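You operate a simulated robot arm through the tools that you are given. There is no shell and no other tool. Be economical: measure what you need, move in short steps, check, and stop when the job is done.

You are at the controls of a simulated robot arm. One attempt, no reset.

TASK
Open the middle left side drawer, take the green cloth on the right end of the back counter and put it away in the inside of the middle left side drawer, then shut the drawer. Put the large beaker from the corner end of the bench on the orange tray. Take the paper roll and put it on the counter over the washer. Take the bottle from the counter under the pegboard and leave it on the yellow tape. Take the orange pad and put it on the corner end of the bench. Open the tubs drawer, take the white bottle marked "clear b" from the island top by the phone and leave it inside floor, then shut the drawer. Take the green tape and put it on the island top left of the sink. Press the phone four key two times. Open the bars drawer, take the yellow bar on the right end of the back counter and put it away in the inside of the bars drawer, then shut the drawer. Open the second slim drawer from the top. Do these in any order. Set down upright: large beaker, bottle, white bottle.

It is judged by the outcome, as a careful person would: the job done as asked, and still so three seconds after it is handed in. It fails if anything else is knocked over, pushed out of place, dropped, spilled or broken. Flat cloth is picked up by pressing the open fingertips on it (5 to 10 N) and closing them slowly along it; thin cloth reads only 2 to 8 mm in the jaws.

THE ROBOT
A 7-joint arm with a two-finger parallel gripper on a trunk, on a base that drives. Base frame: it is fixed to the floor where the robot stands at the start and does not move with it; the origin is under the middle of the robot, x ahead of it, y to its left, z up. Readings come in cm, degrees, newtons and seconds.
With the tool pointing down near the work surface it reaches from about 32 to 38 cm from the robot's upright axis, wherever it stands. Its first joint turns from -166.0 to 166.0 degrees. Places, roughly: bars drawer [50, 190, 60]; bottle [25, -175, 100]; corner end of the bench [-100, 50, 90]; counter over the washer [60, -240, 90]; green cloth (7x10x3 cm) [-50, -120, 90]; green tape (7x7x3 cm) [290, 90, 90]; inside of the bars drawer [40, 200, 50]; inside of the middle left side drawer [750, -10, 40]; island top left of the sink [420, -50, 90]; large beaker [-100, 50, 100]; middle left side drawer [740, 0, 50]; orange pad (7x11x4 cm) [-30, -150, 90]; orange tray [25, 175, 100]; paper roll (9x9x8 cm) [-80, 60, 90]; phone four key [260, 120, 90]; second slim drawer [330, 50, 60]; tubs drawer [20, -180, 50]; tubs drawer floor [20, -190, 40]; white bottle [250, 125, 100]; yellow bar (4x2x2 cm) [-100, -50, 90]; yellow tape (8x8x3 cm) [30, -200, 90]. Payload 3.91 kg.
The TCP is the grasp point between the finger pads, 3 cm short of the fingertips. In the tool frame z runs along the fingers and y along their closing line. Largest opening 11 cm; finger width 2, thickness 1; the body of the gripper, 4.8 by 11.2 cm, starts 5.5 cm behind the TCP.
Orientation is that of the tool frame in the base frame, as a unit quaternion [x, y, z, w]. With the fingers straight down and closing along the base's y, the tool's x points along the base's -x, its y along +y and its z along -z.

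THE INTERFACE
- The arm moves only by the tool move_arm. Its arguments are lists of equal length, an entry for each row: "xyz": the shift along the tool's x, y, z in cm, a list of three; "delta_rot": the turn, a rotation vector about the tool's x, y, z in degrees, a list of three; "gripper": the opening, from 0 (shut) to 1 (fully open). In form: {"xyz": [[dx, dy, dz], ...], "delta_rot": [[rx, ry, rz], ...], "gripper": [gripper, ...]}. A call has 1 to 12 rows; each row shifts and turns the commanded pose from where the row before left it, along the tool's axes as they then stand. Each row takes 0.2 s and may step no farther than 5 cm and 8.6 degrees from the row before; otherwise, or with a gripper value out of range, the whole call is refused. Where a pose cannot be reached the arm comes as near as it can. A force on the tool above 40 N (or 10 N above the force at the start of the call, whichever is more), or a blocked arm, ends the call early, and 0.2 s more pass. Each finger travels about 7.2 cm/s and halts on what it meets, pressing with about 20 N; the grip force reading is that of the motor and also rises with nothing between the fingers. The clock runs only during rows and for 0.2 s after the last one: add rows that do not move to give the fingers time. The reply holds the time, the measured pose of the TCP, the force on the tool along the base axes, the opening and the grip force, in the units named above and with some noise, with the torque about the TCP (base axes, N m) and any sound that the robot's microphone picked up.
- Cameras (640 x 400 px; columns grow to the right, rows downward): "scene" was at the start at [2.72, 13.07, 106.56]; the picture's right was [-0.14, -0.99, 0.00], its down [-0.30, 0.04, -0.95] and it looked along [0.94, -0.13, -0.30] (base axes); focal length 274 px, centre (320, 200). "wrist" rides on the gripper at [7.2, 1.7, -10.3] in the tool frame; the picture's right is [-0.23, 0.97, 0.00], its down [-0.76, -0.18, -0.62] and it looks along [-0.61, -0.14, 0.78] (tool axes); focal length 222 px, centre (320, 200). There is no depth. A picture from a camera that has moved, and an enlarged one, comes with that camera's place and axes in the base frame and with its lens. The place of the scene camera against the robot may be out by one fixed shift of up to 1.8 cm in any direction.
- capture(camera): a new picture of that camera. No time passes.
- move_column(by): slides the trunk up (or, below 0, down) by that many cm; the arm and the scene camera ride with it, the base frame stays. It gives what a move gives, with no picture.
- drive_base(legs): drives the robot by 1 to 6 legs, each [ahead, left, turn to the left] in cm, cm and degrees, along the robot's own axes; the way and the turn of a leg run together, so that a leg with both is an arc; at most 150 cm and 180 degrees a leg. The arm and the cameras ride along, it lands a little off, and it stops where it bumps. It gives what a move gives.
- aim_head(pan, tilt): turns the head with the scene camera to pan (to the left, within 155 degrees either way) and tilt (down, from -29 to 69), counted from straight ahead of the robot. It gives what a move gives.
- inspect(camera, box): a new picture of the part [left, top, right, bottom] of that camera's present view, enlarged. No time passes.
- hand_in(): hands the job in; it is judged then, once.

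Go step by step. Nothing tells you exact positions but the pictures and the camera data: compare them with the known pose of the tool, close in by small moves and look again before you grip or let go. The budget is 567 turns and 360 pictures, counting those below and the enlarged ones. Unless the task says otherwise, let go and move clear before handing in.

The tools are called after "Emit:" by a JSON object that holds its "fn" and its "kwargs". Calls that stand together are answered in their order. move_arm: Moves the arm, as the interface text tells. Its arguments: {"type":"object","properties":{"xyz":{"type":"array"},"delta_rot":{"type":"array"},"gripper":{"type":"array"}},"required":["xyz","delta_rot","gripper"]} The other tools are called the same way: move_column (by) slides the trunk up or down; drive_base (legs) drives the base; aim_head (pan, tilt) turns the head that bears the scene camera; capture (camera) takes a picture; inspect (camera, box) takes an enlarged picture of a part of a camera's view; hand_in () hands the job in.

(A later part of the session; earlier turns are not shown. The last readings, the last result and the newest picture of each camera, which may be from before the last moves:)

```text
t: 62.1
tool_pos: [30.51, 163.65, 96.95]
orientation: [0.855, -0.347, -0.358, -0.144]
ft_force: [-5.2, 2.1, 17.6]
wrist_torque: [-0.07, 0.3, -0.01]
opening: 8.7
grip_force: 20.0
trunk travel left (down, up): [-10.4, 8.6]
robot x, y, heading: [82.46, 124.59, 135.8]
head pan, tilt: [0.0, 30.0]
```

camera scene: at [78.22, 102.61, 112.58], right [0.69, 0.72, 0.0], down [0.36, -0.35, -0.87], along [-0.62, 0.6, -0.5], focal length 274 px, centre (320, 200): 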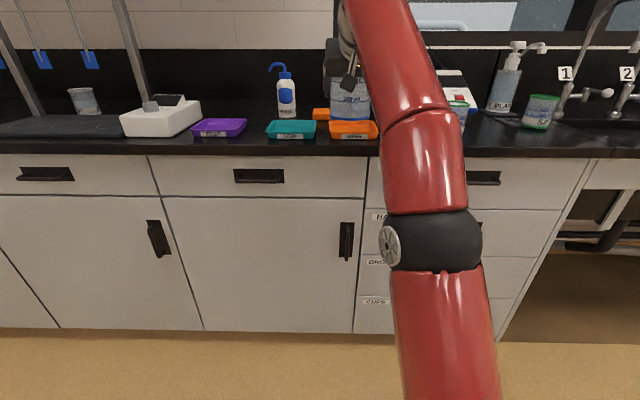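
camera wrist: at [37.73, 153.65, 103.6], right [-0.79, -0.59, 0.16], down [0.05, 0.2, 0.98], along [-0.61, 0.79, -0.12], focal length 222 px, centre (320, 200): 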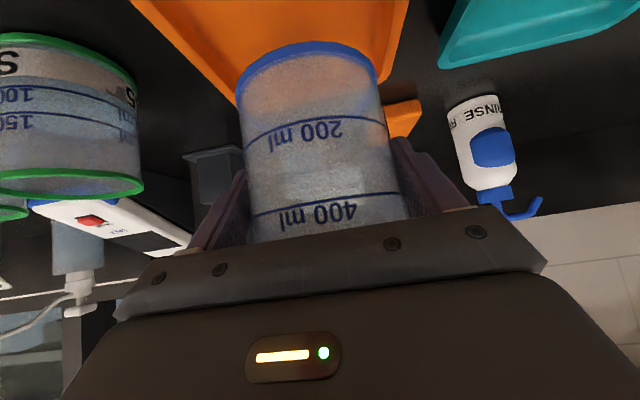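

Contact felt. I'll ease the pressure and open the fingers slowly.

Emit:
{"fn": "move_column", "kwargs": {"by": 0.25}}

Emit:
{"fn": "move_arm", "kwargs": {"xyz": [[0, 0, 0], [0, 0, 0], [0, 0, 0], [0, 0, 0], [0, 0, 0]], "delta_rot": [[0, 0, 0], [0, 0, 0], [0, 0, 0], [0, 0, 0], [0, 0, 0]], "gripper": [0.8, 0.85, 0.9, 1, 1]}}

Emit:
{"fn": "inspect", "kwargs": {"camera": "wrist", "box": [120, 0, 520, 250]}}

```text
t: 62.6
tool_pos: [30.33, 163.82, 96.9]
orientation: [0.857, -0.346, -0.354, -0.143]
ft_force: [2.4, -1.8, 8.0]
wrist_torque: [0.1, 0.07, -0.03]
opening: 8.71
grip_force: 20.6
trunk travel left (down, up): [-10.6, 8.4]
robot x, y, heading: [83.03, 124.9, 135.6]
head pan, tilt: [0.0, 30.0]
```

```text
t: 63.8
tool_pos: [30.36, 163.8, 96.97]
orientation: [0.856, -0.346, -0.355, -0.143]
ft_force: [-0.3, 0.1, -0.5]
wrist_torque: [0.0, -0.02, -0.02]
opening: 10.99
grip_force: 0.1
trunk travel left (down, up): [-10.6, 8.4]
robot x, y, heading: [82.88, 124.62, 136.0]
head pan, tilt: [0.0, 30.0]
```

```text
1.60 times, centred on (320, 125) of wrist
camera zoom: at [38.11, 153.94, 99.04], right [-0.79, -0.59, 0.16], down [0.05, 0.2, 0.98], along [-0.61, 0.79, -0.12], focal length 355 px, centre (320, 320)
```

zoom: 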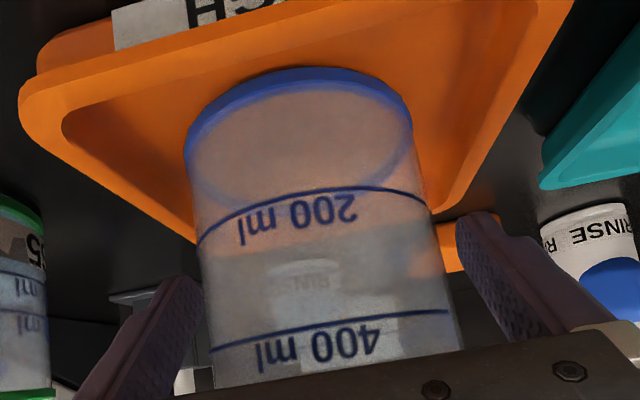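

The beaker stands in the tray and is released. I'll back straight off and check it, then view the BARS drawer handle.

Emit:
{"fn": "drive_base", "kwargs": {"legs": [[-30, 0, 0], [0, -35, 0]]}}

Emit:
{"fn": "capture", "kwargs": {"camera": "scene"}}

Emit:
{"fn": "inspect", "kwargs": {"camera": "scene", "box": [120, 80, 360, 230]}}

```text
t: 67.8
tool_pos: [76.21, 168.6, 96.89]
orientation: [0.856, -0.346, -0.355, -0.143]
ft_force: [-0.7, -0.8, 0.0]
wrist_torque: [0.04, -0.01, 0.0]
opening: 11.0
grip_force: 0.1
trunk travel left (down, up): [-10.6, 8.4]
robot x, y, heading: [128.21, 129.63, 136.0]
head pan, tilt: [0.0, 30.0]
```

```text
320 pictures are left
camera scene: at [115.03, 119.71, 105.03], right [0.69, 0.72, 0.0], down [0.36, -0.35, -0.87], along [-0.62, 0.6, -0.5], focal length 274 px, centre (320, 200)
```

scene: 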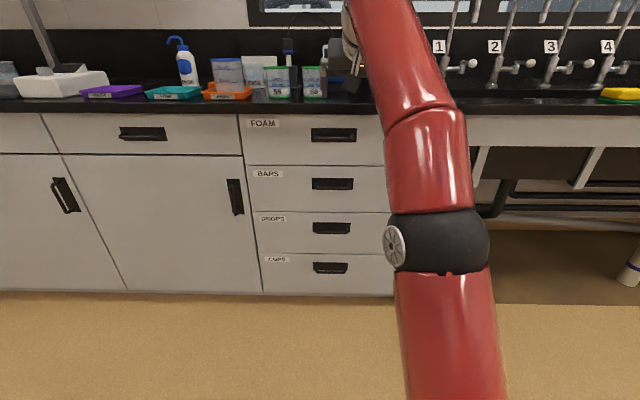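

```text
2.67 times, centred on (240, 155) of scene
camera zoom: at [115.03, 119.71, 105.03], right [0.69, 0.72, 0.0], down [0.36, -0.35, -0.87], along [-0.62, 0.6, -0.5], focal length 730 px, centre (533, 320)
```

zoom: 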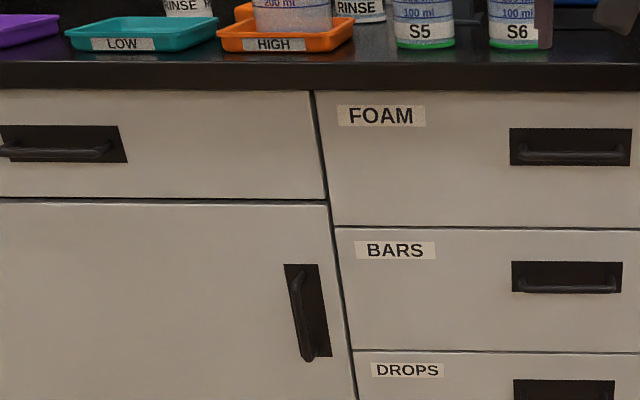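

Handles are horizontal bar pulls. I'll retract the arm, point the tool level and roll it 90° so the fingers can close vertically around the BARS bar.

Emit:
{"fn": "move_arm", "kwargs": {"xyz": [[3.5, 0, -3.5], [3.5, 0, -3.5], [3.5, 0, -3.5], [3.5, 0, -3.5], [0, 0, 0], [0, 0, 0], [0, 0, 0], [0, 0, 0], [0, 0, 0], [0, 0, 0], [0, 0, 0]], "delta_rot": [[0, 0, 0], [0, 0, 0], [0, 0, 0], [0, 0, 0], [0, -7.5, 0], [0, -7.5, 0], [0, -7.5, 0], [0, -7.5, 0], [0, -7.5, 0], [0, -7.5, 0], [0, 0, 0]], "gripper": [1, 1, 1, 1, 1, 1, 1, 1, 1, 1, 1]}}

Emit:
{"fn": "move_arm", "kwargs": {"xyz": [[0, 0, 0], [0, 0, 0], [0, 0, 0], [0, 0, 0], [0, 0, 0], [0, 0, 0], [0, 0, 0], [0, 0, 0], [0, 0, 0], [0, 0, 0], [0, 0, 0], [0, 0, 0]], "delta_rot": [[0, 0, 8.2], [0, 0, 8.2], [0, 0, 8.2], [0, 0, 8.2], [0, 0, 8.2], [0, 0, 8.2], [0, 0, 8.2], [0, 0, 8.2], [0, 0, 8.2], [0, 0, 8.2], [0, 0, 8], [0, 0, 0]], "gripper": [1, 1, 1, 1, 1, 1, 1, 1, 1, 1, 1, 1]}}

```text
t: 70.2
tool_pos: [90.43, 154.74, 96.77]
orientation: [-0.655, 0.264, 0.657, 0.265]
ft_force: [0.1, -0.4, 0.4]
wrist_torque: [-0.01, 0.01, 0.02]
opening: 10.97
grip_force: 0.1
trunk travel left (down, up): [-10.6, 8.4]
robot x, y, heading: [128.45, 129.8, 136.1]
head pan, tilt: [0.0, 30.0]
```

```text
t: 72.8
tool_pos: [88.94, 153.27, 96.43]
orientation: [-0.297, 0.649, 0.627, -0.311]
ft_force: [-0.4, -0.9, 0.3]
wrist_torque: [-0.01, 0.01, 0.0]
opening: 10.98
grip_force: 0.0
trunk travel left (down, up): [-10.6, 8.4]
robot x, y, heading: [128.35, 129.83, 135.8]
head pan, tilt: [0.0, 30.0]
```

The tool is level and rolled. I'll correct the 5° yaw, lower to handle height and look.

Emit:
{"fn": "move_arm", "kwargs": {"xyz": [[0, -4, 0], [0, -4, 0], [0, -4, 0], [0, -4, 0], [0, -4, 0], [0, 0, 0]], "delta_rot": [[0, -5, 0], [0, 0, 0], [0, 0, 0], [0, 0, 0], [0, 0, 0], [0, 0, 0]], "gripper": [1, 1, 1, 1, 1, 1]}}

Emit:
{"fn": "capture", "kwargs": {"camera": "wrist"}}

Emit:
{"fn": "capture", "kwargs": {"camera": "scene"}}

```text
t: 73.2
tool_pos: [87.09, 151.79, 92.6]
orientation: [-0.299, 0.66, 0.607, -0.326]
ft_force: [0.2, 0.7, 1.4]
wrist_torque: [-0.02, 0.01, -0.03]
opening: 11.0
grip_force: 0.0
trunk travel left (down, up): [-10.6, 8.4]
robot x, y, heading: [128.46, 129.42, 135.9]
head pan, tilt: [0.0, 30.0]
stopped in row 1: the arm was blocked; the commanded pose is now the measured one
```

```text
318 pictures are left
camera wrist: at [90.88, 139.92, 95.31], right [0.14, 0.26, 0.96], down [0.96, 0.21, -0.2], along [-0.25, 0.94, -0.22], focal length 222 px, centre (320, 200)
```

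wrist: 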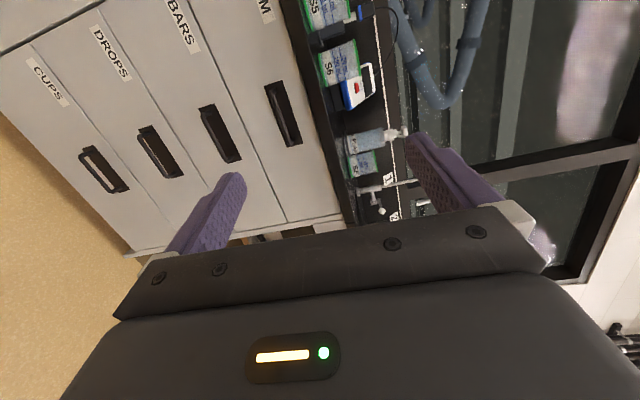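

```text
317 pictures are left
camera scene: at [115.04, 119.69, 105.03], right [0.69, 0.72, 0.0], down [0.36, -0.35, -0.87], along [-0.62, 0.6, -0.5], focal length 274 px, centre (320, 200)
```

scene: 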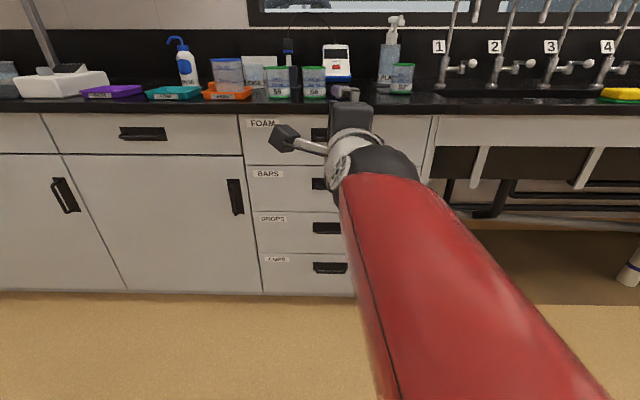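

That roll direction hits a joint limit. I'll roll back and go the other way.

Emit:
{"fn": "move_arm", "kwargs": {"xyz": [[0, 0, 0], [0, 0, 0], [0, 0, 0], [0, 0, 0], [0, 0, 0], [0, 0, 0], [0, 0, 0], [0, 0, 0], [0, 0, 0], [0, 0, 0], [0, 0, 0], [0, 0, 0]], "delta_rot": [[0, 0, -8.2], [0, 0, -8.2], [0, 0, -8.2], [0, 0, -8.2], [0, 0, -8.2], [0, 0, -8.2], [0, 0, -8.2], [0, 0, -8.2], [0, 0, -8.2], [0, 0, -8.2], [0, 0, -8.2], [0, 0, 0]], "gripper": [1, 1, 1, 1, 1, 1, 1, 1, 1, 1, 1, 1]}}

Emit:
{"fn": "move_arm", "kwargs": {"xyz": [[0, 0, 0], [0, 0, 0], [0, 0, 0], [0, 0, 0], [0, 0, 0], [0, 0, 0], [0, 0, 0], [0, 0, 0], [0, 0, 0], [0, 0, 0], [0, 0, 0], [0, 0, 0]], "delta_rot": [[0, 0, -8.2], [0, 0, -8.2], [0, 0, -8.2], [0, 0, -8.2], [0, 0, -8.2], [0, 0, -8.2], [0, 0, -8.2], [0, 0, -8.2], [0, 0, -8.2], [0, 0, -8.2], [0, 0, -8.2], [0, 0, 0]], "gripper": [1, 1, 1, 1, 1, 1, 1, 1, 1, 1, 1, 1]}}

```text
t: 75.8
tool_pos: [87.08, 151.87, 92.62]
orientation: [0.68, -0.253, -0.658, -0.2]
ft_force: [-0.1, 0.3, 1.1]
wrist_torque: [0.0, 0.02, 0.01]
opening: 11.0
grip_force: 0.1
trunk travel left (down, up): [-10.6, 8.4]
robot x, y, heading: [127.98, 129.97, 136.3]
head pan, tilt: [0.0, 30.0]
```

```text
t: 78.3
tool_pos: [87.07, 151.77, 92.58]
orientation: [0.659, 0.302, -0.322, -0.608]
ft_force: [-0.1, 0.3, 0.4]
wrist_torque: [-0.01, 0.02, 0.02]
opening: 11.01
grip_force: 0.1
trunk travel left (down, up): [-10.6, 8.4]
robot x, y, heading: [128.53, 129.67, 136.1]
head pan, tilt: [0.0, 30.0]
```

Rolled the other way. I'll correct yaw and pitch, lower toward the BARS handle height and look.

Emit:
{"fn": "move_arm", "kwargs": {"xyz": [[0, 0, 0], [0, 4, 0], [0, 4, 0], [0, 4, 0], [0, 0, 0]], "delta_rot": [[3, 6.5, 0], [0, 0, 0], [0, 0, 0], [0, 0, 0], [0, 0, 0]], "gripper": [1, 1, 1, 1, 1]}}

Emit:
{"fn": "capture", "kwargs": {"camera": "wrist"}}

Emit:
{"fn": "capture", "kwargs": {"camera": "scene"}}

```text
t: 79.0
tool_pos: [82.51, 145.75, 87.47]
orientation: [0.661, 0.325, -0.374, -0.564]
ft_force: [0.0, -0.4, -0.2]
wrist_torque: [-0.01, -0.02, 0.0]
opening: 10.99
grip_force: 0.2
trunk travel left (down, up): [-10.6, 8.4]
robot x, y, heading: [128.77, 129.79, 136.2]
head pan, tilt: [0.0, 30.0]
stopped in row 2: the arm was blocked; the commanded pose is now the measured one
```

```text
316 pictures are left
camera wrist: at [95.16, 146.53, 85.68], right [-0.11, -0.34, -0.93], down [0.15, -0.93, 0.33], along [-0.98, -0.1, 0.15], focal length 222 px, centre (320, 200)
```

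wrist: 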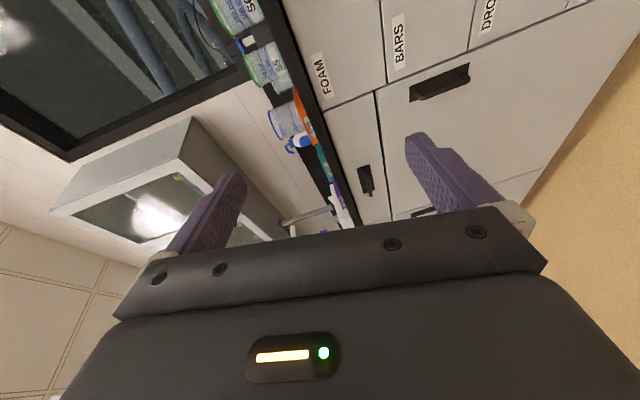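

```text
315 pictures are left
camera scene: at [115.04, 119.68, 105.03], right [0.69, 0.72, 0.0], down [0.36, -0.35, -0.87], along [-0.62, 0.6, -0.5], focal length 274 px, centre (320, 200)
```

scene: 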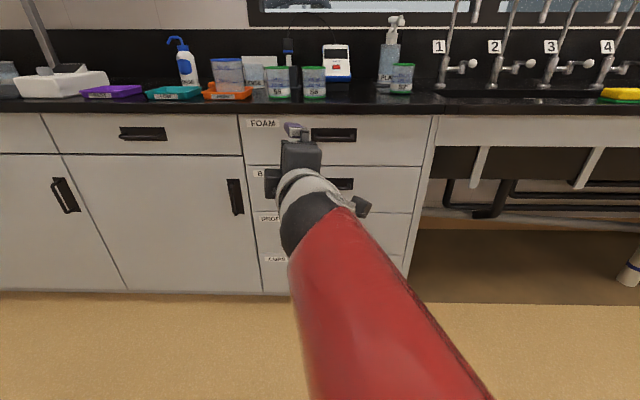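

The arm seems to hit a limit when folded so close. I'll extend forward while straightening the yaw.

Emit:
{"fn": "move_arm", "kwargs": {"xyz": [[0, 0, 4], [0, 0, 4], [0, 0, 4], [0, 0, 0]], "delta_rot": [[0, 0, 0], [0, 0, 0], [0, 0, 0], [0, 0, 0]], "gripper": [1, 1, 1, 1]}}

Emit:
{"fn": "move_arm", "kwargs": {"xyz": [[0, 0, 0], [0, 0, 0], [0, 0, 0]], "delta_rot": [[0, 6.8, 0], [0, 6.8, 0], [0, 0, 0]], "gripper": [1, 1, 1]}}

```text
t: 79.5
tool_pos: [76.3, 134.22, 87.27]
orientation: [0.602, 0.418, -0.451, -0.509]
ft_force: [-0.8, 0.3, 0.5]
wrist_torque: [0.01, 0.01, -0.02]
opening: 10.99
grip_force: 0.0
trunk travel left (down, up): [-10.6, 8.4]
robot x, y, heading: [128.69, 129.48, 136.1]
head pan, tilt: [0.0, 30.0]
stopped in row 2: the arm was blocked; the commanded pose is now the measured one
```

```text
t: 80.0
tool_pos: [75.42, 130.3, 83.02]
orientation: [0.665, 0.413, -0.432, -0.447]
ft_force: [0.0, -0.7, 0.5]
wrist_torque: [-0.02, 0.04, -0.02]
opening: 10.99
grip_force: 0.0
trunk travel left (down, up): [-10.6, 8.4]
robot x, y, heading: [128.42, 129.49, 135.9]
head pan, tilt: [0.0, 30.0]
stopped in row 2: the arm was blocked; the commanded pose is now the measured one
```

The arm is wandering left rather than following. I'll look at its posture before commanding more.

Emit:
{"fn": "aim_head", "kwargs": {"pan": 20, "tilt": 50}}

Emit:
{"fn": "capture", "kwargs": {"camera": "scene"}}

```text
t: 80.9
tool_pos: [75.4, 130.2, 83.04]
orientation: [0.665, 0.415, -0.432, -0.446]
ft_force: [-0.4, -0.4, -0.2]
wrist_torque: [0.0, -0.02, 0.0]
opening: 11.02
grip_force: 0.2
trunk travel left (down, up): [-10.6, 8.4]
robot x, y, heading: [128.4, 129.5, 136.0]
head pan, tilt: [20.0, 50.0]
```

```text
314 pictures are left
camera scene: at [114.51, 116.55, 102.08], right [0.41, 0.91, 0.0], down [0.7, -0.31, -0.64], along [-0.59, 0.26, -0.77], focal length 274 px, centre (320, 200)
```

scene: 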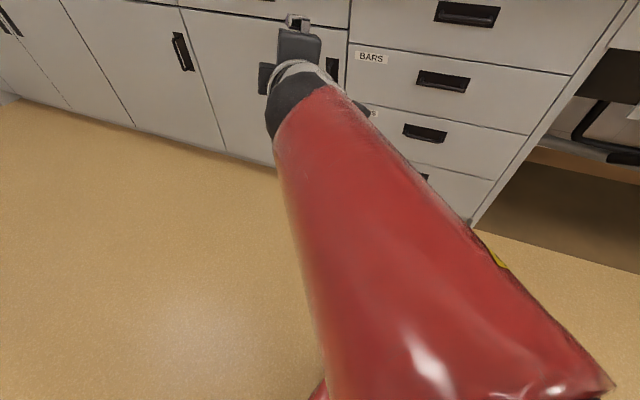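

The forearm is crowding the head mast. I'll move the tool up and to the right, away from it, first.

Emit:
{"fn": "move_arm", "kwargs": {"xyz": [[3, -3, 1], [4, -2, 1], [4, 0, 1], [4, 0, 1], [0, 0, 0]], "delta_rot": [[0, 0, 0], [0, 0, 0], [0, 0, 0], [0, 0, 0], [0, 0, 0]], "gripper": [1, 1, 1, 1, 1]}}

```text
t: 82.1
tool_pos: [75.05, 146.49, 83.89]
orientation: [0.665, 0.415, -0.431, -0.448]
ft_force: [0.1, -0.3, -0.6]
wrist_torque: [-0.01, 0.02, -0.03]
opening: 10.99
grip_force: 0.1
trunk travel left (down, up): [-10.6, 8.4]
robot x, y, heading: [128.54, 129.58, 136.0]
head pan, tilt: [20.0, 50.0]
```

Moving freely again. Now straighten the orientation in steps while continuing right.

Emit:
{"fn": "move_arm", "kwargs": {"xyz": [[3, 0, 0], [3, 0, 0], [3, 0, 0], [3, 0, 0], [3, 0, 0], [3, 0, 0], [3, 0, 0], [0, 0, 0]], "delta_rot": [[3.16, 5.64, -1.68], [3.16, 5.64, -1.68], [3.16, 5.64, -1.68], [3.16, 5.64, -1.68], [3.16, 5.64, -1.68], [0, 0, 0], [0, 0, 0], [0, 0, 0]], "gripper": [1, 1, 1, 1, 1, 1, 1, 1]}}

Emit:
{"fn": "capture", "kwargs": {"camera": "wrist"}}

Emit:
{"fn": "capture", "kwargs": {"camera": "scene"}}

```text
t: 83.2
tool_pos: [75.26, 149.1, 80.09]
orientation: [0.647, 0.359, -0.393, -0.546]
ft_force: [0.5, -0.1, -1.2]
wrist_torque: [0.02, -0.02, -0.01]
opening: 11.01
grip_force: 0.0
trunk travel left (down, up): [-10.6, 8.4]
robot x, y, heading: [128.63, 129.81, 136.2]
head pan, tilt: [20.0, 50.0]
stopped in row 5: the arm was blocked; the commanded pose is now the measured one
```

```text
313 pictures are left
camera wrist: at [87.81, 151.06, 78.6], right [-0.06, -0.34, -0.94], down [0.23, -0.92, 0.32], along [-0.97, -0.19, 0.13], focal length 222 px, centre (320, 200)
```

wrist: 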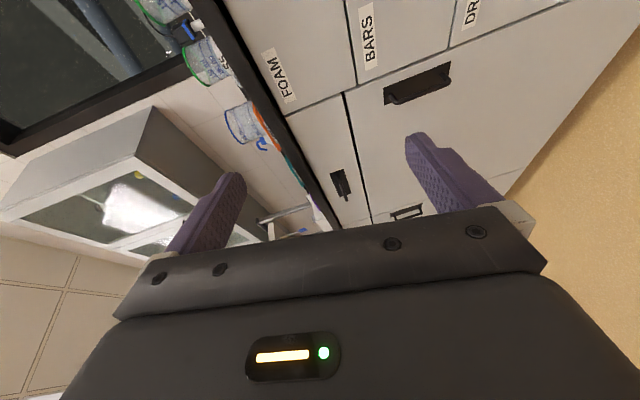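

```text
312 pictures are left
camera scene: at [114.51, 116.53, 102.08], right [0.41, 0.91, 0.0], down [0.7, -0.31, -0.64], along [-0.59, 0.26, -0.77], focal length 274 px, centre (320, 200)
```

scene: 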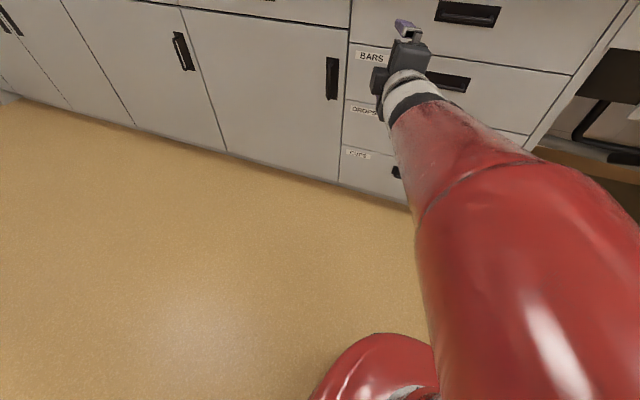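

The folded posture is the problem. I'll rotate back to the known-good 45° posture, and later do the levelling and roll with the arm well extended.

Emit:
{"fn": "move_arm", "kwargs": {"xyz": [[0, 0, 0], [0, 0, 0], [0, 0, 0], [0, 0, 0], [0, 0, 0], [0, 0, 0], [0, 0, 0], [0, 0, 0], [0, 0, 0], [0, 0, 0], [0, 0, 0], [0, 0, 0]], "delta_rot": [[-1.21, 3.77, 7.27], [-1.21, 3.77, 7.27], [-1.21, 3.77, 7.27], [-1.21, 3.77, 7.27], [-1.21, 3.77, 7.27], [-1.21, 3.77, 7.27], [-1.21, 3.77, 7.27], [-1.21, 3.77, 7.27], [-1.21, 3.77, 7.27], [-1.21, 3.77, 7.27], [-1.21, 3.77, 7.27], [-1.21, 3.77, 7.27]], "gripper": [1, 1, 1, 1, 1, 1, 1, 1, 1, 1, 1, 1]}}

Emit:
{"fn": "capture", "kwargs": {"camera": "scene"}}

```text
t: 84.1
tool_pos: [75.48, 152.75, 77.61]
orientation: [0.8, 0.129, -0.426, -0.402]
ft_force: [-0.1, -0.4, -0.6]
wrist_torque: [0.03, 0.01, 0.01]
opening: 10.99
grip_force: 0.1
trunk travel left (down, up): [-10.6, 8.4]
robot x, y, heading: [128.34, 129.64, 136.0]
head pan, tilt: [20.0, 50.0]
stopped in row 4: the arm was blocked; the commanded pose is now the measured one
```

```text
311 pictures are left
camera scene: at [114.51, 116.54, 102.08], right [0.41, 0.91, 0.0], down [0.7, -0.31, -0.64], along [-0.59, 0.26, -0.77], focal length 274 px, centre (320, 200)
```

scene: 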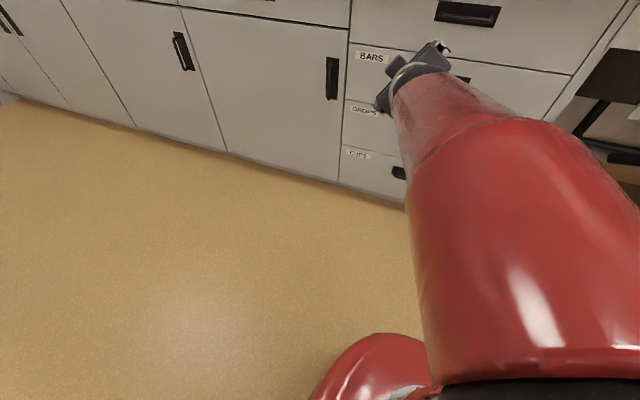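

I'll try a pure upward translation to get away from whatever limits the arm.

Emit:
{"fn": "move_arm", "kwargs": {"xyz": [[-2.3, -3.0, -1.25], [-2.3, -3.0, -1.25], [-2.3, -3.0, -1.25], [-2.3, -3.0, -1.25], [-2.3, -3.0, -1.25], [0, 0, 0]], "delta_rot": [[0, 0, 0], [0, 0, 0], [0, 0, 0], [0, 0, 0], [0, 0, 0], [0, 0, 0]], "gripper": [1, 1, 1, 1, 1, 1]}}

```text
t: 85.5
tool_pos: [75.21, 152.83, 97.74]
orientation: [0.8, 0.129, -0.426, -0.402]
ft_force: [-0.8, 0.3, -0.4]
wrist_torque: [-0.01, -0.01, 0.0]
opening: 11.01
grip_force: 0.2
trunk travel left (down, up): [-10.6, 8.4]
robot x, y, heading: [128.39, 129.98, 136.0]
head pan, tilt: [20.0, 50.0]
```

Upward works. Now rotate back to the unrolled 45° orientation.

Emit:
{"fn": "move_arm", "kwargs": {"xyz": [[0, 0, 0], [0, 0, 0], [0, 0, 0], [0, 0, 0], [0, 0, 0], [0, 0, 0], [0, 0, 0], [0, 0, 0], [0, 0, 0]], "delta_rot": [[-0.55, 3.6, 7.08], [-0.55, 3.6, 7.08], [-0.55, 3.6, 7.08], [-0.55, 3.6, 7.08], [-0.55, 3.6, 7.08], [-0.55, 3.6, 7.08], [-0.55, 3.6, 7.08], [-0.55, 3.6, 7.08], [0, 0, 0]], "gripper": [1, 1, 1, 1, 1, 1, 1, 1, 1]}}

Emit:
{"fn": "capture", "kwargs": {"camera": "scene"}}

```text
t: 87.5
tool_pos: [75.38, 152.7, 97.58]
orientation: [0.856, -0.347, -0.355, -0.144]
ft_force: [1.1, 0.0, 0.4]
wrist_torque: [-0.01, 0.02, -0.01]
opening: 10.99
grip_force: 0.1
trunk travel left (down, up): [-10.6, 8.4]
robot x, y, heading: [128.64, 129.75, 136.2]
head pan, tilt: [20.0, 50.0]
```

```text
310 pictures are left
camera scene: at [114.51, 116.54, 102.08], right [0.41, 0.91, 0.0], down [0.7, -0.31, -0.64], along [-0.59, 0.26, -0.77], focal length 274 px, centre (320, 200)
```

scene: 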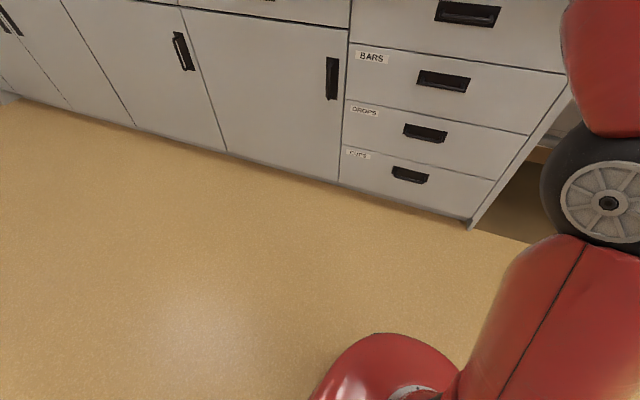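

Back to a good posture. I'll back off 20 cm, bring the tool in front and extend, then level it while extended.

Emit:
{"fn": "drive_base", "kwargs": {"legs": [[-20, 0, 0]]}}

Emit:
{"fn": "move_arm", "kwargs": {"xyz": [[0, -4, 0], [0, -4, 0], [0, -4, 0], [0, -4, 0], [0, -4, 0], [-2.83, 0, 2.83], [-2.83, 0, 2.83], [-2.83, 0, 2.83], [0, 0, 0]], "delta_rot": [[0, 0, 0], [0, 0, 0], [0, 0, 0], [0, 0, 0], [0, 0, 0], [0, 0, 0], [0, 0, 0], [0, 0, 0], [0, 0, 0]], "gripper": [1, 1, 1, 1, 1, 1, 1, 1, 1]}}

Emit:
{"fn": "move_arm", "kwargs": {"xyz": [[0, 0, 0], [0, 0, 0], [0, 0, 0], [0, 0, 0], [0, 0, 0], [0, 0, 0], [0, 0, 0]], "delta_rot": [[0, -7.5, 0], [0, -7.5, 0], [0, -7.5, 0], [0, -7.5, 0], [0, -7.5, 0], [0, -7.5, 0], [0, 0, 0]], "gripper": [1, 1, 1, 1, 1, 1, 1]}}

```text
t: 89.1
tool_pos: [89.92, 139.01, 97.68]
orientation: [0.856, -0.347, -0.355, -0.144]
ft_force: [-0.5, -0.7, 0.6]
wrist_torque: [0.0, 0.0, 0.02]
opening: 11.01
grip_force: 0.1
trunk travel left (down, up): [-10.6, 8.4]
robot x, y, heading: [142.59, 115.86, 136.0]
head pan, tilt: [20.0, 50.0]
```

```text
t: 91.1
tool_pos: [95.53, 161.59, 97.04]
orientation: [0.856, -0.348, -0.354, -0.145]
ft_force: [-0.5, 0.2, 0.1]
wrist_torque: [-0.04, 0.0, -0.02]
opening: 11.05
grip_force: 0.0
out of reach, approached as far as the arm can: row 8
trunk travel left (down, up): [-10.6, 8.4]
robot x, y, heading: [142.89, 116.08, 135.8]
head pan, tilt: [20.0, 50.0]
```

```text
t: 92.7
tool_pos: [95.44, 161.62, 97.18]
orientation: [-0.655, 0.265, 0.656, 0.266]
ft_force: [0.6, 0.6, 0.5]
wrist_torque: [-0.01, 0.02, 0.0]
opening: 11.01
grip_force: 0.0
trunk travel left (down, up): [-10.6, 8.4]
robot x, y, heading: [142.66, 115.75, 135.7]
head pan, tilt: [20.0, 50.0]
```

Extended and level without trouble. Now roll -90° here and lower the trunk.

Emit:
{"fn": "move_arm", "kwargs": {"xyz": [[0, 0, 0], [0, 0, 0], [0, 0, 0], [0, 0, 0], [0, 0, 0], [0, 0, 0], [0, 0, 0], [0, 0, 0], [0, 0, 0], [0, 0, 0], [0, 0, 0], [0, 0, 0]], "delta_rot": [[0, 0, -8.2], [0, 0, -8.2], [0, 0, -8.2], [0, 0, -8.2], [0, 0, -8.2], [0, 0, -8.2], [0, 0, -8.2], [0, 0, -8.2], [0, 0, -8.2], [0, 0, -8.2], [0, 0, -8], [0, 0, 0]], "gripper": [1, 1, 1, 1, 1, 1, 1, 1, 1, 1, 1, 1]}}

Emit:
{"fn": "move_column", "kwargs": {"by": -10.4}}

Emit:
{"fn": "move_arm", "kwargs": {"xyz": [[0, 4, 0], [0, 4, 0], [0, 0, 0]], "delta_rot": [[0, 0, 0], [0, 0, 0], [0, 0, 0]], "gripper": [1, 1, 1]}}

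```text
t: 95.3
tool_pos: [95.44, 161.5, 97.2]
orientation: [-0.651, -0.276, 0.274, 0.652]
ft_force: [-0.8, -0.1, -0.7]
wrist_torque: [0.01, 0.01, 0.03]
opening: 10.98
grip_force: 0.1
trunk travel left (down, up): [-10.6, 8.4]
robot x, y, heading: [142.92, 116.02, 135.8]
head pan, tilt: [20.0, 50.0]
```

```text
t: 96.7
tool_pos: [95.41, 161.54, 86.99]
orientation: [-0.651, -0.276, 0.275, 0.651]
ft_force: [-0.2, -0.7, -0.5]
wrist_torque: [0.03, 0.02, 0.01]
opening: 10.98
grip_force: 0.1
trunk travel left (down, up): [-0.2, 18.8]
robot x, y, heading: [142.67, 115.72, 135.9]
head pan, tilt: [20.0, 50.0]
```

```text
t: 97.5
tool_pos: [95.47, 161.65, 79.07]
orientation: [-0.651, -0.273, 0.275, 0.653]
ft_force: [-0.2, 1.0, 0.4]
wrist_torque: [0.01, 0.0, 0.0]
opening: 11.01
grip_force: 0.0
trunk travel left (down, up): [-0.2, 18.8]
robot x, y, heading: [142.67, 116.28, 135.9]
head pan, tilt: [20.0, 50.0]
```

That works well. Now look at the drawer fronts.

Emit:
{"fn": "aim_head", "kwargs": {"pan": 0, "tilt": 30}}

Emit:
{"fn": "capture", "kwargs": {"camera": "scene"}}

Emit:
{"fn": "capture", "kwargs": {"camera": "wrist"}}

```text
t: 98.3
tool_pos: [95.16, 161.4, 78.87]
orientation: [-0.652, -0.274, 0.275, 0.652]
ft_force: [0.4, 0.1, 0.1]
wrist_torque: [0.02, -0.03, -0.01]
opening: 10.98
grip_force: 0.0
trunk travel left (down, up): [-0.2, 18.8]
robot x, y, heading: [142.75, 115.69, 135.7]
head pan, tilt: [0.0, 30.0]
```

```text
309 pictures are left
camera scene: at [129.37, 105.84, 94.62], right [0.7, 0.72, 0.0], down [0.36, -0.35, -0.87], along [-0.62, 0.6, -0.5], focal length 274 px, centre (320, 200)
```

scene: 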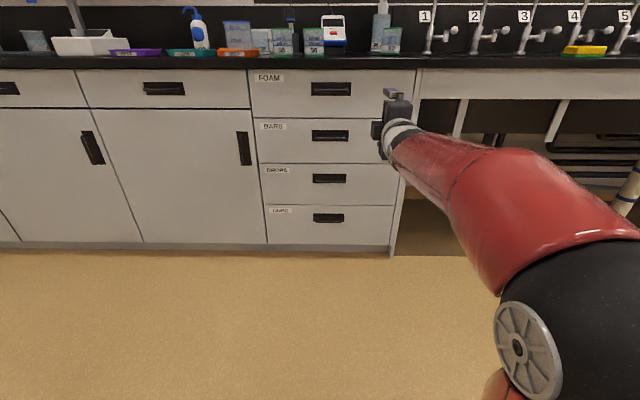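

```text
308 pictures are left
camera wrist: at [107.79, 159.45, 77.28], right [-0.16, -0.16, -0.97], down [-0.09, -0.98, 0.18], along [-0.98, 0.11, 0.14], focal length 222 px, centre (320, 200)
```

wrist: 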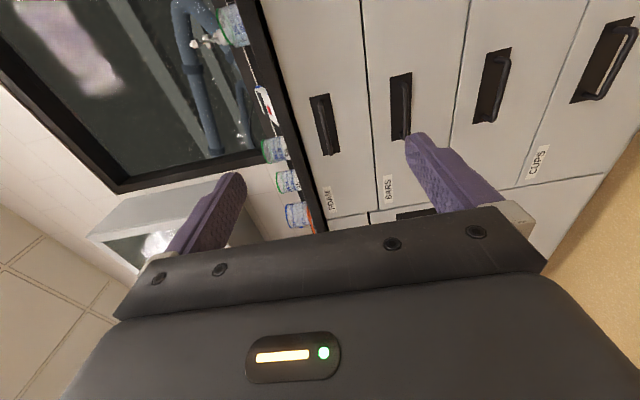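

Triangulation puts the BARS bar at about (54.8, 184.3, 61). I'll lower the tool to that height here in the open.

Emit:
{"fn": "move_arm", "kwargs": {"xyz": [[0, 4, 0], [0, 4, 0], [0, 4, 0], [0, 3, 0], [0, 3, 0], [0, 0, 0]], "delta_rot": [[0, 0, 0], [0, 0, 0], [0, 0, 0], [0, 0, 0], [0, 0, 0], [0, 0, 0]], "gripper": [1, 1, 1, 1, 1, 1]}}

Emit:
{"fn": "drive_base", "kwargs": {"legs": [[0, 11.6, 0], [25, 0, 0]]}}

Emit:
{"fn": "capture", "kwargs": {"camera": "scene"}}

Emit:
{"fn": "capture", "kwargs": {"camera": "wrist"}}

```text
t: 99.7
tool_pos: [95.37, 161.65, 60.69]
orientation: [0.652, 0.275, -0.276, -0.651]
ft_force: [-0.4, -1.2, 0.6]
wrist_torque: [0.01, -0.01, 0.03]
opening: 10.99
grip_force: 0.1
trunk travel left (down, up): [-0.2, 18.8]
robot x, y, heading: [142.41, 115.97, 135.9]
head pan, tilt: [0.0, 30.0]
```

```text
t: 102.3
tool_pos: [69.35, 170.42, 60.88]
orientation: [0.651, 0.276, -0.276, -0.651]
ft_force: [0.5, 0.6, 0.4]
wrist_torque: [0.02, -0.01, -0.01]
opening: 10.99
grip_force: 0.1
trunk travel left (down, up): [-0.2, 18.8]
robot x, y, heading: [116.96, 124.87, 136.0]
head pan, tilt: [0.0, 30.0]
```

```text
307 pictures are left
camera scene: at [103.58, 114.71, 94.63], right [0.69, 0.72, 0.0], down [0.36, -0.35, -0.87], along [-0.62, 0.6, -0.5], focal length 274 px, centre (320, 200)
```

scene: 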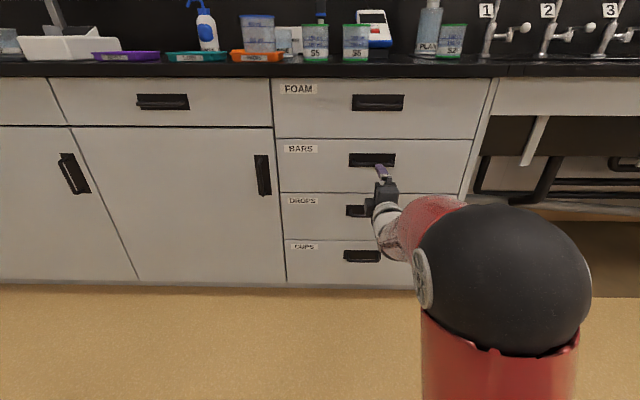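

```text
306 pictures are left
camera wrist: at [81.9, 168.36, 59.06], right [-0.16, -0.16, -0.97], down [-0.08, -0.98, 0.18], along [-0.98, 0.11, 0.14], focal length 222 px, centre (320, 200)
```

wrist: 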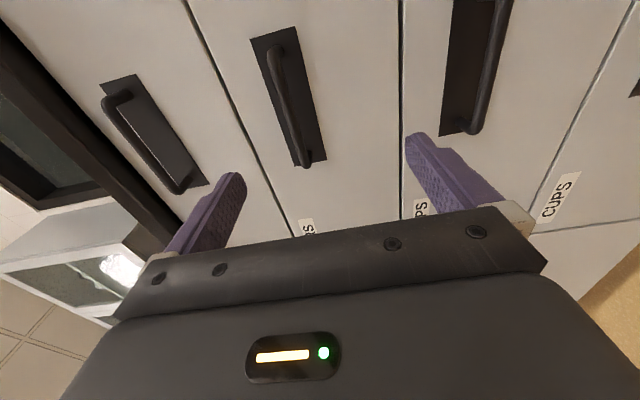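

The bar is closer than I thought, about 8 cm ahead and 2 cm above. I'll nudge up and right, go 3 cm forward and re-check.

Emit:
{"fn": "move_arm", "kwargs": {"xyz": [[2.5, -2, 0], [0, 0, 3], [0, 0, 0]], "delta_rot": [[0, 0, 0], [0, 0, 0], [0, 0, 0]], "gripper": [1, 1, 1]}}

Emit:
{"fn": "capture", "kwargs": {"camera": "wrist"}}

Emit:
{"fn": "inspect", "kwargs": {"camera": "scene", "box": [280, 70, 480, 195]}}

```text
t: 103.1
tool_pos: [68.75, 174.42, 62.55]
orientation: [0.651, 0.277, -0.277, -0.65]
ft_force: [-0.4, 0.1, -0.3]
wrist_torque: [-0.01, -0.03, -0.02]
opening: 10.99
grip_force: 0.0
trunk travel left (down, up): [-0.2, 18.8]
robot x, y, heading: [117.02, 124.72, 136.1]
head pan, tilt: [0.0, 30.0]
```

```text
305 pictures are left
camera wrist: at [81.36, 172.4, 60.95], right [-0.16, -0.16, -0.97], down [-0.08, -0.98, 0.18], along [-0.98, 0.11, 0.14], focal length 222 px, centre (320, 200)
```

wrist: 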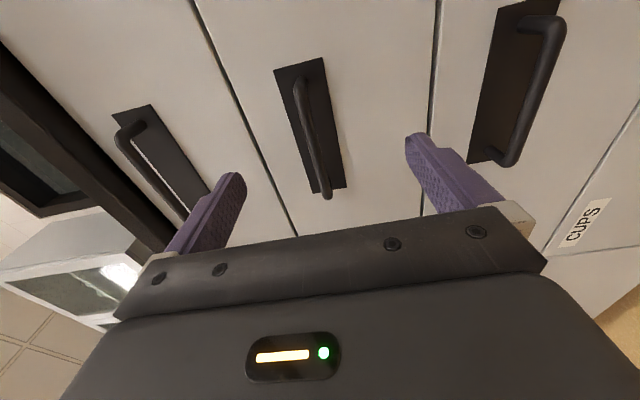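

```text
3.20 times, centred on (380, 132) of scene
camera zoom: at [103.58, 114.71, 94.63], right [0.69, 0.72, 0.0], down [0.36, -0.35, -0.87], along [-0.62, 0.6, -0.5], focal length 876 px, centre (128, 416)
```

zoom: 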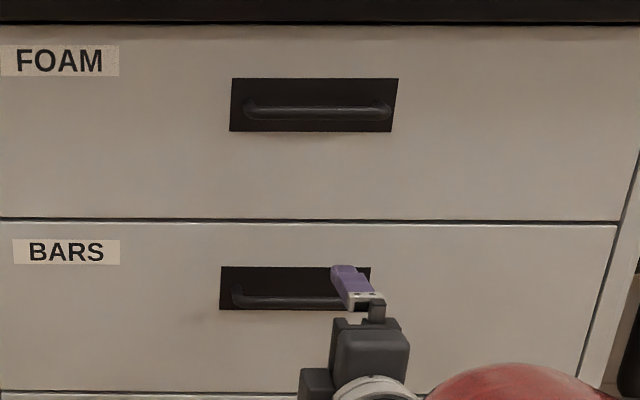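

Nicely centred. Advance 3.5 cm and check depth.

Emit:
{"fn": "move_arm", "kwargs": {"xyz": [[0.5, -0.3, 3.5], [0, 0, 0]], "delta_rot": [[0, 0, 0], [0, 0, 0]], "gripper": [1, 1]}}

Emit:
{"fn": "capture", "kwargs": {"camera": "wrist"}}

```text
t: 103.7
tool_pos: [66.55, 177.1, 63.07]
orientation: [0.651, 0.276, -0.275, -0.651]
ft_force: [-0.2, -0.4, 0.7]
wrist_torque: [0.01, 0.01, 0.02]
opening: 10.99
grip_force: 0.0
trunk travel left (down, up): [-0.2, 18.8]
robot x, y, heading: [116.83, 124.75, 135.9]
head pan, tilt: [0.0, 30.0]
```

```text
303 pictures are left
camera wrist: at [79.2, 175.11, 61.36], right [-0.16, -0.16, -0.97], down [-0.08, -0.98, 0.18], along [-0.98, 0.11, 0.14], focal length 222 px, centre (320, 200)
```

wrist: 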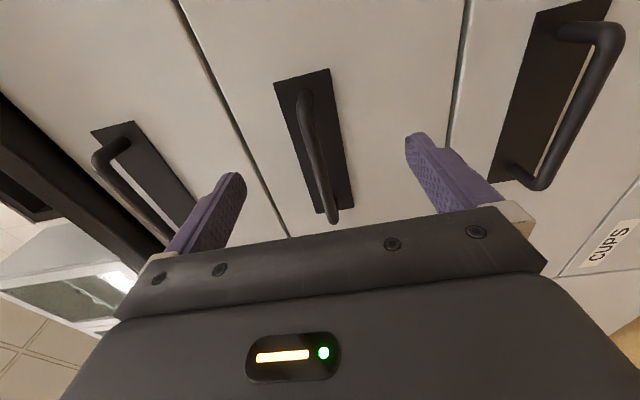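

Emit:
{"fn": "move_arm", "kwargs": {"xyz": [[0, 0, 2], [0, 0, 1.5], [0, 0, 0]], "delta_rot": [[0, 0, 0], [0, 0, 0], [0, 0, 0]], "gripper": [1, 1, 1]}}

Emit:
{"fn": "capture", "kwargs": {"camera": "wrist"}}

```text
t: 104.5
tool_pos: [64.14, 179.46, 63.04]
orientation: [0.651, 0.276, -0.277, -0.651]
ft_force: [0.8, -0.6, 0.1]
wrist_torque: [0.01, -0.01, 0.01]
opening: 11.01
grip_force: 0.1
trunk travel left (down, up): [-0.2, 18.8]
robot x, y, heading: [117.14, 124.62, 135.5]
head pan, tilt: [0.0, 30.0]
```

```text
302 pictures are left
camera wrist: at [76.73, 177.46, 61.32], right [-0.16, -0.16, -0.97], down [-0.08, -0.98, 0.18], along [-0.98, 0.11, 0.14], focal length 222 px, centre (320, 200)
```

wrist: 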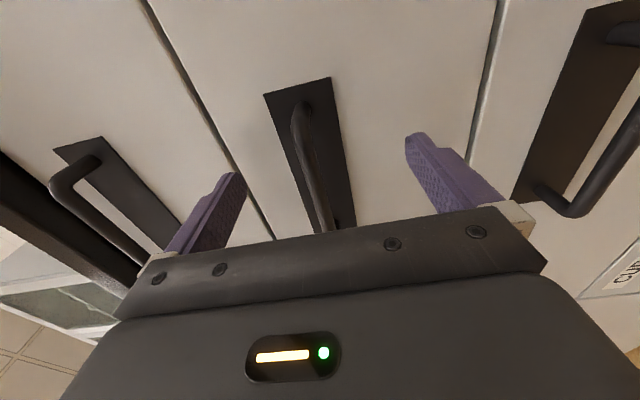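

Emit:
{"fn": "move_arm", "kwargs": {"xyz": [[0, 0, 1.5], [0, 0, 0], [0, 0, 0], [0, 0, 0], [0, 0, 0], [0, 0, 0]], "delta_rot": [[0, 0, 0], [0, 0, 0], [0, 0, 0], [0, 0, 0], [0, 0, 0], [0, 0, 0]], "gripper": [1, 0.7, 0.4, 0.2, 0, 0]}}

Emit:
{"fn": "capture", "kwargs": {"camera": "wrist"}}

```text
t: 105.9
tool_pos: [63.06, 180.39, 63.47]
orientation: [-0.649, -0.277, 0.277, 0.652]
ft_force: [-1.6, 1.7, 16.9]
wrist_torque: [0.05, 0.02, 0.16]
opening: 1.07
grip_force: 44.9
trunk travel left (down, up): [-0.2, 18.8]
robot x, y, heading: [117.19, 124.52, 136.0]
head pan, tilt: [0.0, 30.0]
```

```text
301 pictures are left
camera wrist: at [75.7, 178.45, 61.7], right [-0.16, -0.16, -0.97], down [-0.08, -0.98, 0.17], along [-0.98, 0.1, 0.15], focal length 222 px, centre (320, 200)
```

wrist: 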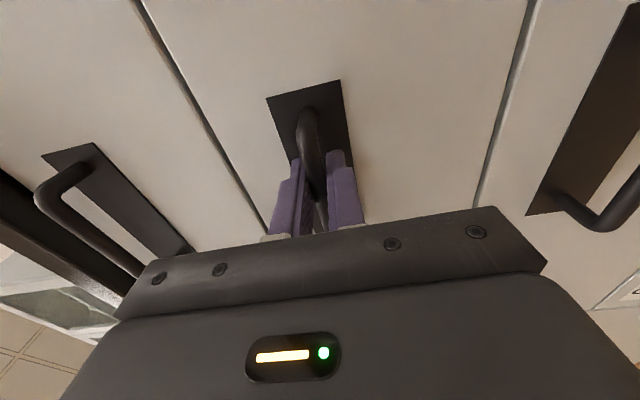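

The bar is gripped. Pull the drawer by backing the base.

Emit:
{"fn": "drive_base", "kwargs": {"legs": [[-12, 0, 0]]}}

Emit:
{"fn": "capture", "kwargs": {"camera": "scene"}}

```text
t: 107.2
tool_pos: [71.94, 171.57, 63.46]
orientation: [-0.648, -0.277, 0.278, 0.653]
ft_force: [-5.4, -8.7, 26.9]
wrist_torque: [-0.03, 0.11, -0.18]
opening: 1.07
grip_force: 45.0
trunk travel left (down, up): [-0.2, 18.8]
robot x, y, heading: [126.01, 116.41, 135.9]
head pan, tilt: [0.0, 30.0]
```

```text
300 pictures are left
camera scene: at [112.57, 105.97, 94.64], right [0.69, 0.72, 0.0], down [0.36, -0.35, -0.87], along [-0.62, 0.6, -0.5], focal length 274 px, centre (320, 200)
```

scene: 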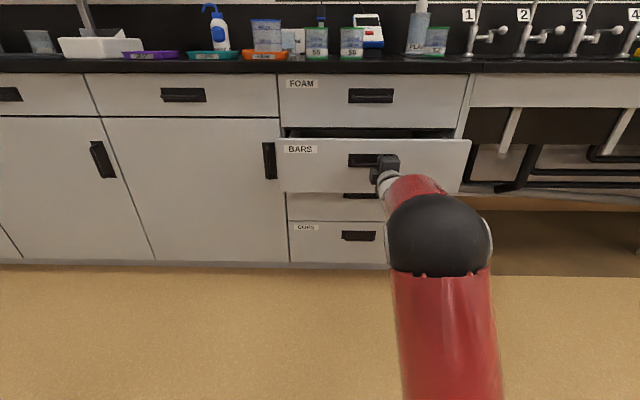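

It slides out. Pull another 18 cm, then release.

Emit:
{"fn": "drive_base", "kwargs": {"legs": [[-18, 0, 0]]}}

Emit:
{"fn": "move_arm", "kwargs": {"xyz": [[0, 0, 0], [0, 0, 0], [0, 0, 0], [0, 0, 0], [0, 0, -4], [0, 0, -4], [0, 0, 0]], "delta_rot": [[0, 0, 0], [0, 0, 0], [0, 0, 0], [0, 0, 0], [0, 0, 0], [0, 0, 0], [0, 0, 0]], "gripper": [0.2, 0.5, 0.8, 1, 1, 1, 1]}}

Emit:
{"fn": "capture", "kwargs": {"camera": "scene"}}

```text
t: 108.7
tool_pos: [84.61, 158.96, 63.49]
orientation: [-0.646, -0.279, 0.281, 0.653]
ft_force: [-5.9, -8.1, 15.3]
wrist_torque: [-0.01, 0.08, 0.3]
opening: 1.06
grip_force: 44.4
trunk travel left (down, up): [-0.2, 18.8]
robot x, y, heading: [138.86, 103.76, 136.2]
head pan, tilt: [0.0, 30.0]
```

```text
t: 110.3
tool_pos: [90.45, 153.5, 63.33]
orientation: [-0.646, -0.279, 0.281, 0.652]
ft_force: [0.7, 0.2, 0.2]
wrist_torque: [0.0, -0.03, -0.02]
opening: 10.99
grip_force: 0.1
trunk travel left (down, up): [-0.2, 18.8]
robot x, y, heading: [139.11, 103.79, 136.0]
head pan, tilt: [0.0, 30.0]
```

```text
299 pictures are left
camera scene: at [125.48, 93.61, 94.63], right [0.69, 0.72, 0.0], down [0.36, -0.35, -0.87], along [-0.63, 0.6, -0.5], focal length 274 px, centre (320, 200)
```

scene: 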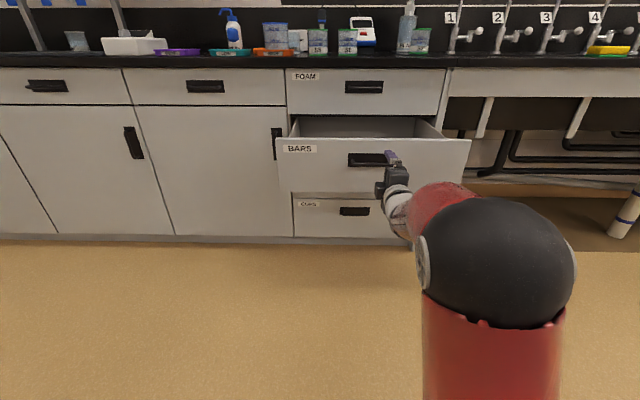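

BARS drawer is open about 30 cm. Now I'll back off, raise, and return to the 45° posture to fetch the yellow bar.

Emit:
{"fn": "drive_base", "kwargs": {"legs": [[-20, 0, 0]]}}

Emit:
{"fn": "move_column", "kwargs": {"by": 10.4}}

Emit:
{"fn": "move_arm", "kwargs": {"xyz": [[0, -4, 1], [0, -4, 1], [0, -4, 1], [0, -4, 1], [0, -4, 1], [0, -2, 1], [0, 0, 0]], "delta_rot": [[0, 0, 0], [0, 0, 0], [0, 0, 0], [0, 0, 0], [0, 0, 0], [0, 0, 0], [0, 0, 0]], "gripper": [1, 1, 1, 1, 1, 1, 1]}}

Emit:
{"fn": "move_arm", "kwargs": {"xyz": [[0, 0, 0], [0, 0, 0], [0, 0, 0], [0, 0, 0], [0, 0, 0], [0, 0, 0], [0, 0, 0], [0, 0, 0], [0, 0, 0], [0, 0, 0], [0, 0, 0], [0, 0, 0]], "delta_rot": [[0, 0, 8.2], [0, 0, 8.2], [0, 0, 8.2], [0, 0, 8.2], [0, 0, 8.2], [0, 0, 8.2], [0, 0, 8.2], [0, 0, 8.2], [0, 0, 8.2], [0, 0, 8.2], [0, 0, 8], [0, 0, 0]], "gripper": [1, 1, 1, 1, 1, 1, 1, 1, 1, 1, 1, 1]}}

Emit:
{"fn": "move_arm", "kwargs": {"xyz": [[0, 0, 0], [0, 0, 0], [0, 0, 0], [0, 0, 0], [0, 0, 0], [0, 0, 0], [0, 0, 0]], "delta_rot": [[0, 7.5, 0], [0, 7.5, 0], [0, 7.5, 0], [0, 7.5, 0], [0, 7.5, 0], [0, 7.5, 0], [0, 0, 0]], "gripper": [1, 1, 1, 1, 1, 1, 1]}}

```text
t: 111.9
tool_pos: [104.87, 139.67, 63.4]
orientation: [-0.647, -0.278, 0.281, 0.652]
ft_force: [0.3, 0.6, -0.5]
wrist_torque: [0.01, 0.0, 0.0]
opening: 11.01
grip_force: 0.1
trunk travel left (down, up): [-0.2, 18.8]
robot x, y, heading: [153.02, 89.74, 136.0]
head pan, tilt: [0.0, 30.0]
```

```text
t: 113.3
tool_pos: [104.88, 139.71, 73.63]
orientation: [-0.647, -0.278, 0.281, 0.652]
ft_force: [0.6, -0.1, -0.1]
wrist_torque: [-0.03, 0.05, -0.01]
opening: 10.98
grip_force: 0.1
trunk travel left (down, up): [-10.6, 8.4]
robot x, y, heading: [153.51, 89.92, 136.4]
head pan, tilt: [0.0, 30.0]
```

```text
t: 114.9
tool_pos: [100.69, 143.8, 95.94]
orientation: [-0.647, -0.278, 0.28, 0.653]
ft_force: [-0.4, 0.1, 0.0]
wrist_torque: [0.02, 0.01, -0.03]
opening: 11.01
grip_force: 0.0
trunk travel left (down, up): [-10.6, 8.4]
robot x, y, heading: [153.32, 89.65, 136.5]
head pan, tilt: [0.0, 30.0]
```

```text
t: 117.5
tool_pos: [100.68, 143.79, 95.81]
orientation: [-0.654, 0.261, 0.66, 0.262]
ft_force: [-0.6, -0.8, 0.7]
wrist_torque: [0.01, 0.03, -0.01]
opening: 10.99
grip_force: 0.1
trunk travel left (down, up): [-10.6, 8.4]
robot x, y, heading: [153.52, 89.86, 136.2]
head pan, tilt: [0.0, 30.0]
```

```text
t: 119.1
tool_pos: [104.85, 142.3, 91.93]
orientation: [0.857, -0.341, -0.359, -0.144]
ft_force: [0.3, -0.5, 0.0]
wrist_torque: [0.02, 0.01, -0.02]
opening: 10.99
grip_force: 0.0
out of reach, approached as far as the arm can: row 5, 6
trunk travel left (down, up): [-10.6, 8.4]
robot x, y, heading: [153.78, 90.01, 136.4]
head pan, tilt: [0.0, 30.0]
```

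Now drive to the back counter near the corner: slide left along the bench, turn left to face the back counter.

Emit:
{"fn": "move_arm", "kwargs": {"xyz": [[3.5, 0, -3.5], [3.5, 0, -3.5], [3.5, 0, -3.5], [3.5, 0, -3.5], [0, 0, 0]], "delta_rot": [[0, 0, 0], [0, 0, 0], [0, 0, 0], [0, 0, 0], [0, 0, 0]], "gripper": [1, 1, 1, 1, 1]}}

Emit:
{"fn": "drive_base", "kwargs": {"legs": [[0, 145, 0], [0, 0, 89], [40, -70, 0]]}}

Emit:
{"fn": "capture", "kwargs": {"camera": "scene"}}

```text
t: 120.3
tool_pos: [119.51, 128.57, 92.08]
orientation: [0.857, -0.341, -0.358, -0.143]
ft_force: [-0.7, -0.2, -0.4]
wrist_torque: [-0.01, -0.01, -0.02]
opening: 11.0
grip_force: 0.0
trunk travel left (down, up): [-10.6, 8.4]
robot x, y, heading: [153.35, 89.83, 136.3]
head pan, tilt: [0.0, 30.0]
```

```text
t: 135.2
tool_pos: [-63.87, -30.53, 91.98]
orientation: [0.847, 0.367, -0.354, 0.152]
ft_force: [0.5, -1.1, 0.5]
wrist_torque: [-0.02, 0.02, 0.04]
opening: 11.01
grip_force: 0.0
trunk travel left (down, up): [-10.6, 8.4]
robot x, y, heading: [-25.29, 3.59, -133.6]
head pan, tilt: [0.0, 30.0]
```

```text
298 pictures are left
camera scene: at [-16.62, -10.2, 105.03], right [-0.73, 0.69, 0.0], down [0.34, 0.36, -0.87], along [-0.6, -0.63, -0.5], focal length 274 px, centre (320, 200)
```

scene: 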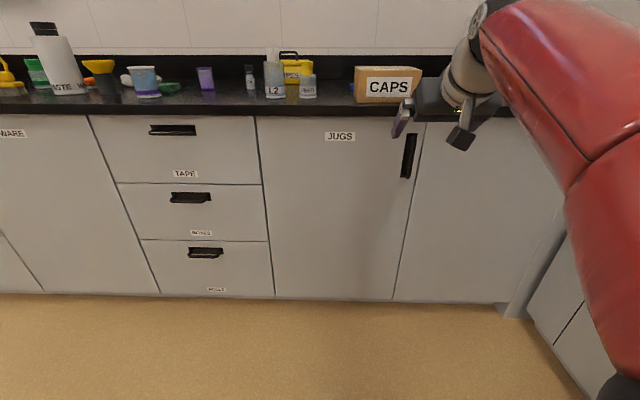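

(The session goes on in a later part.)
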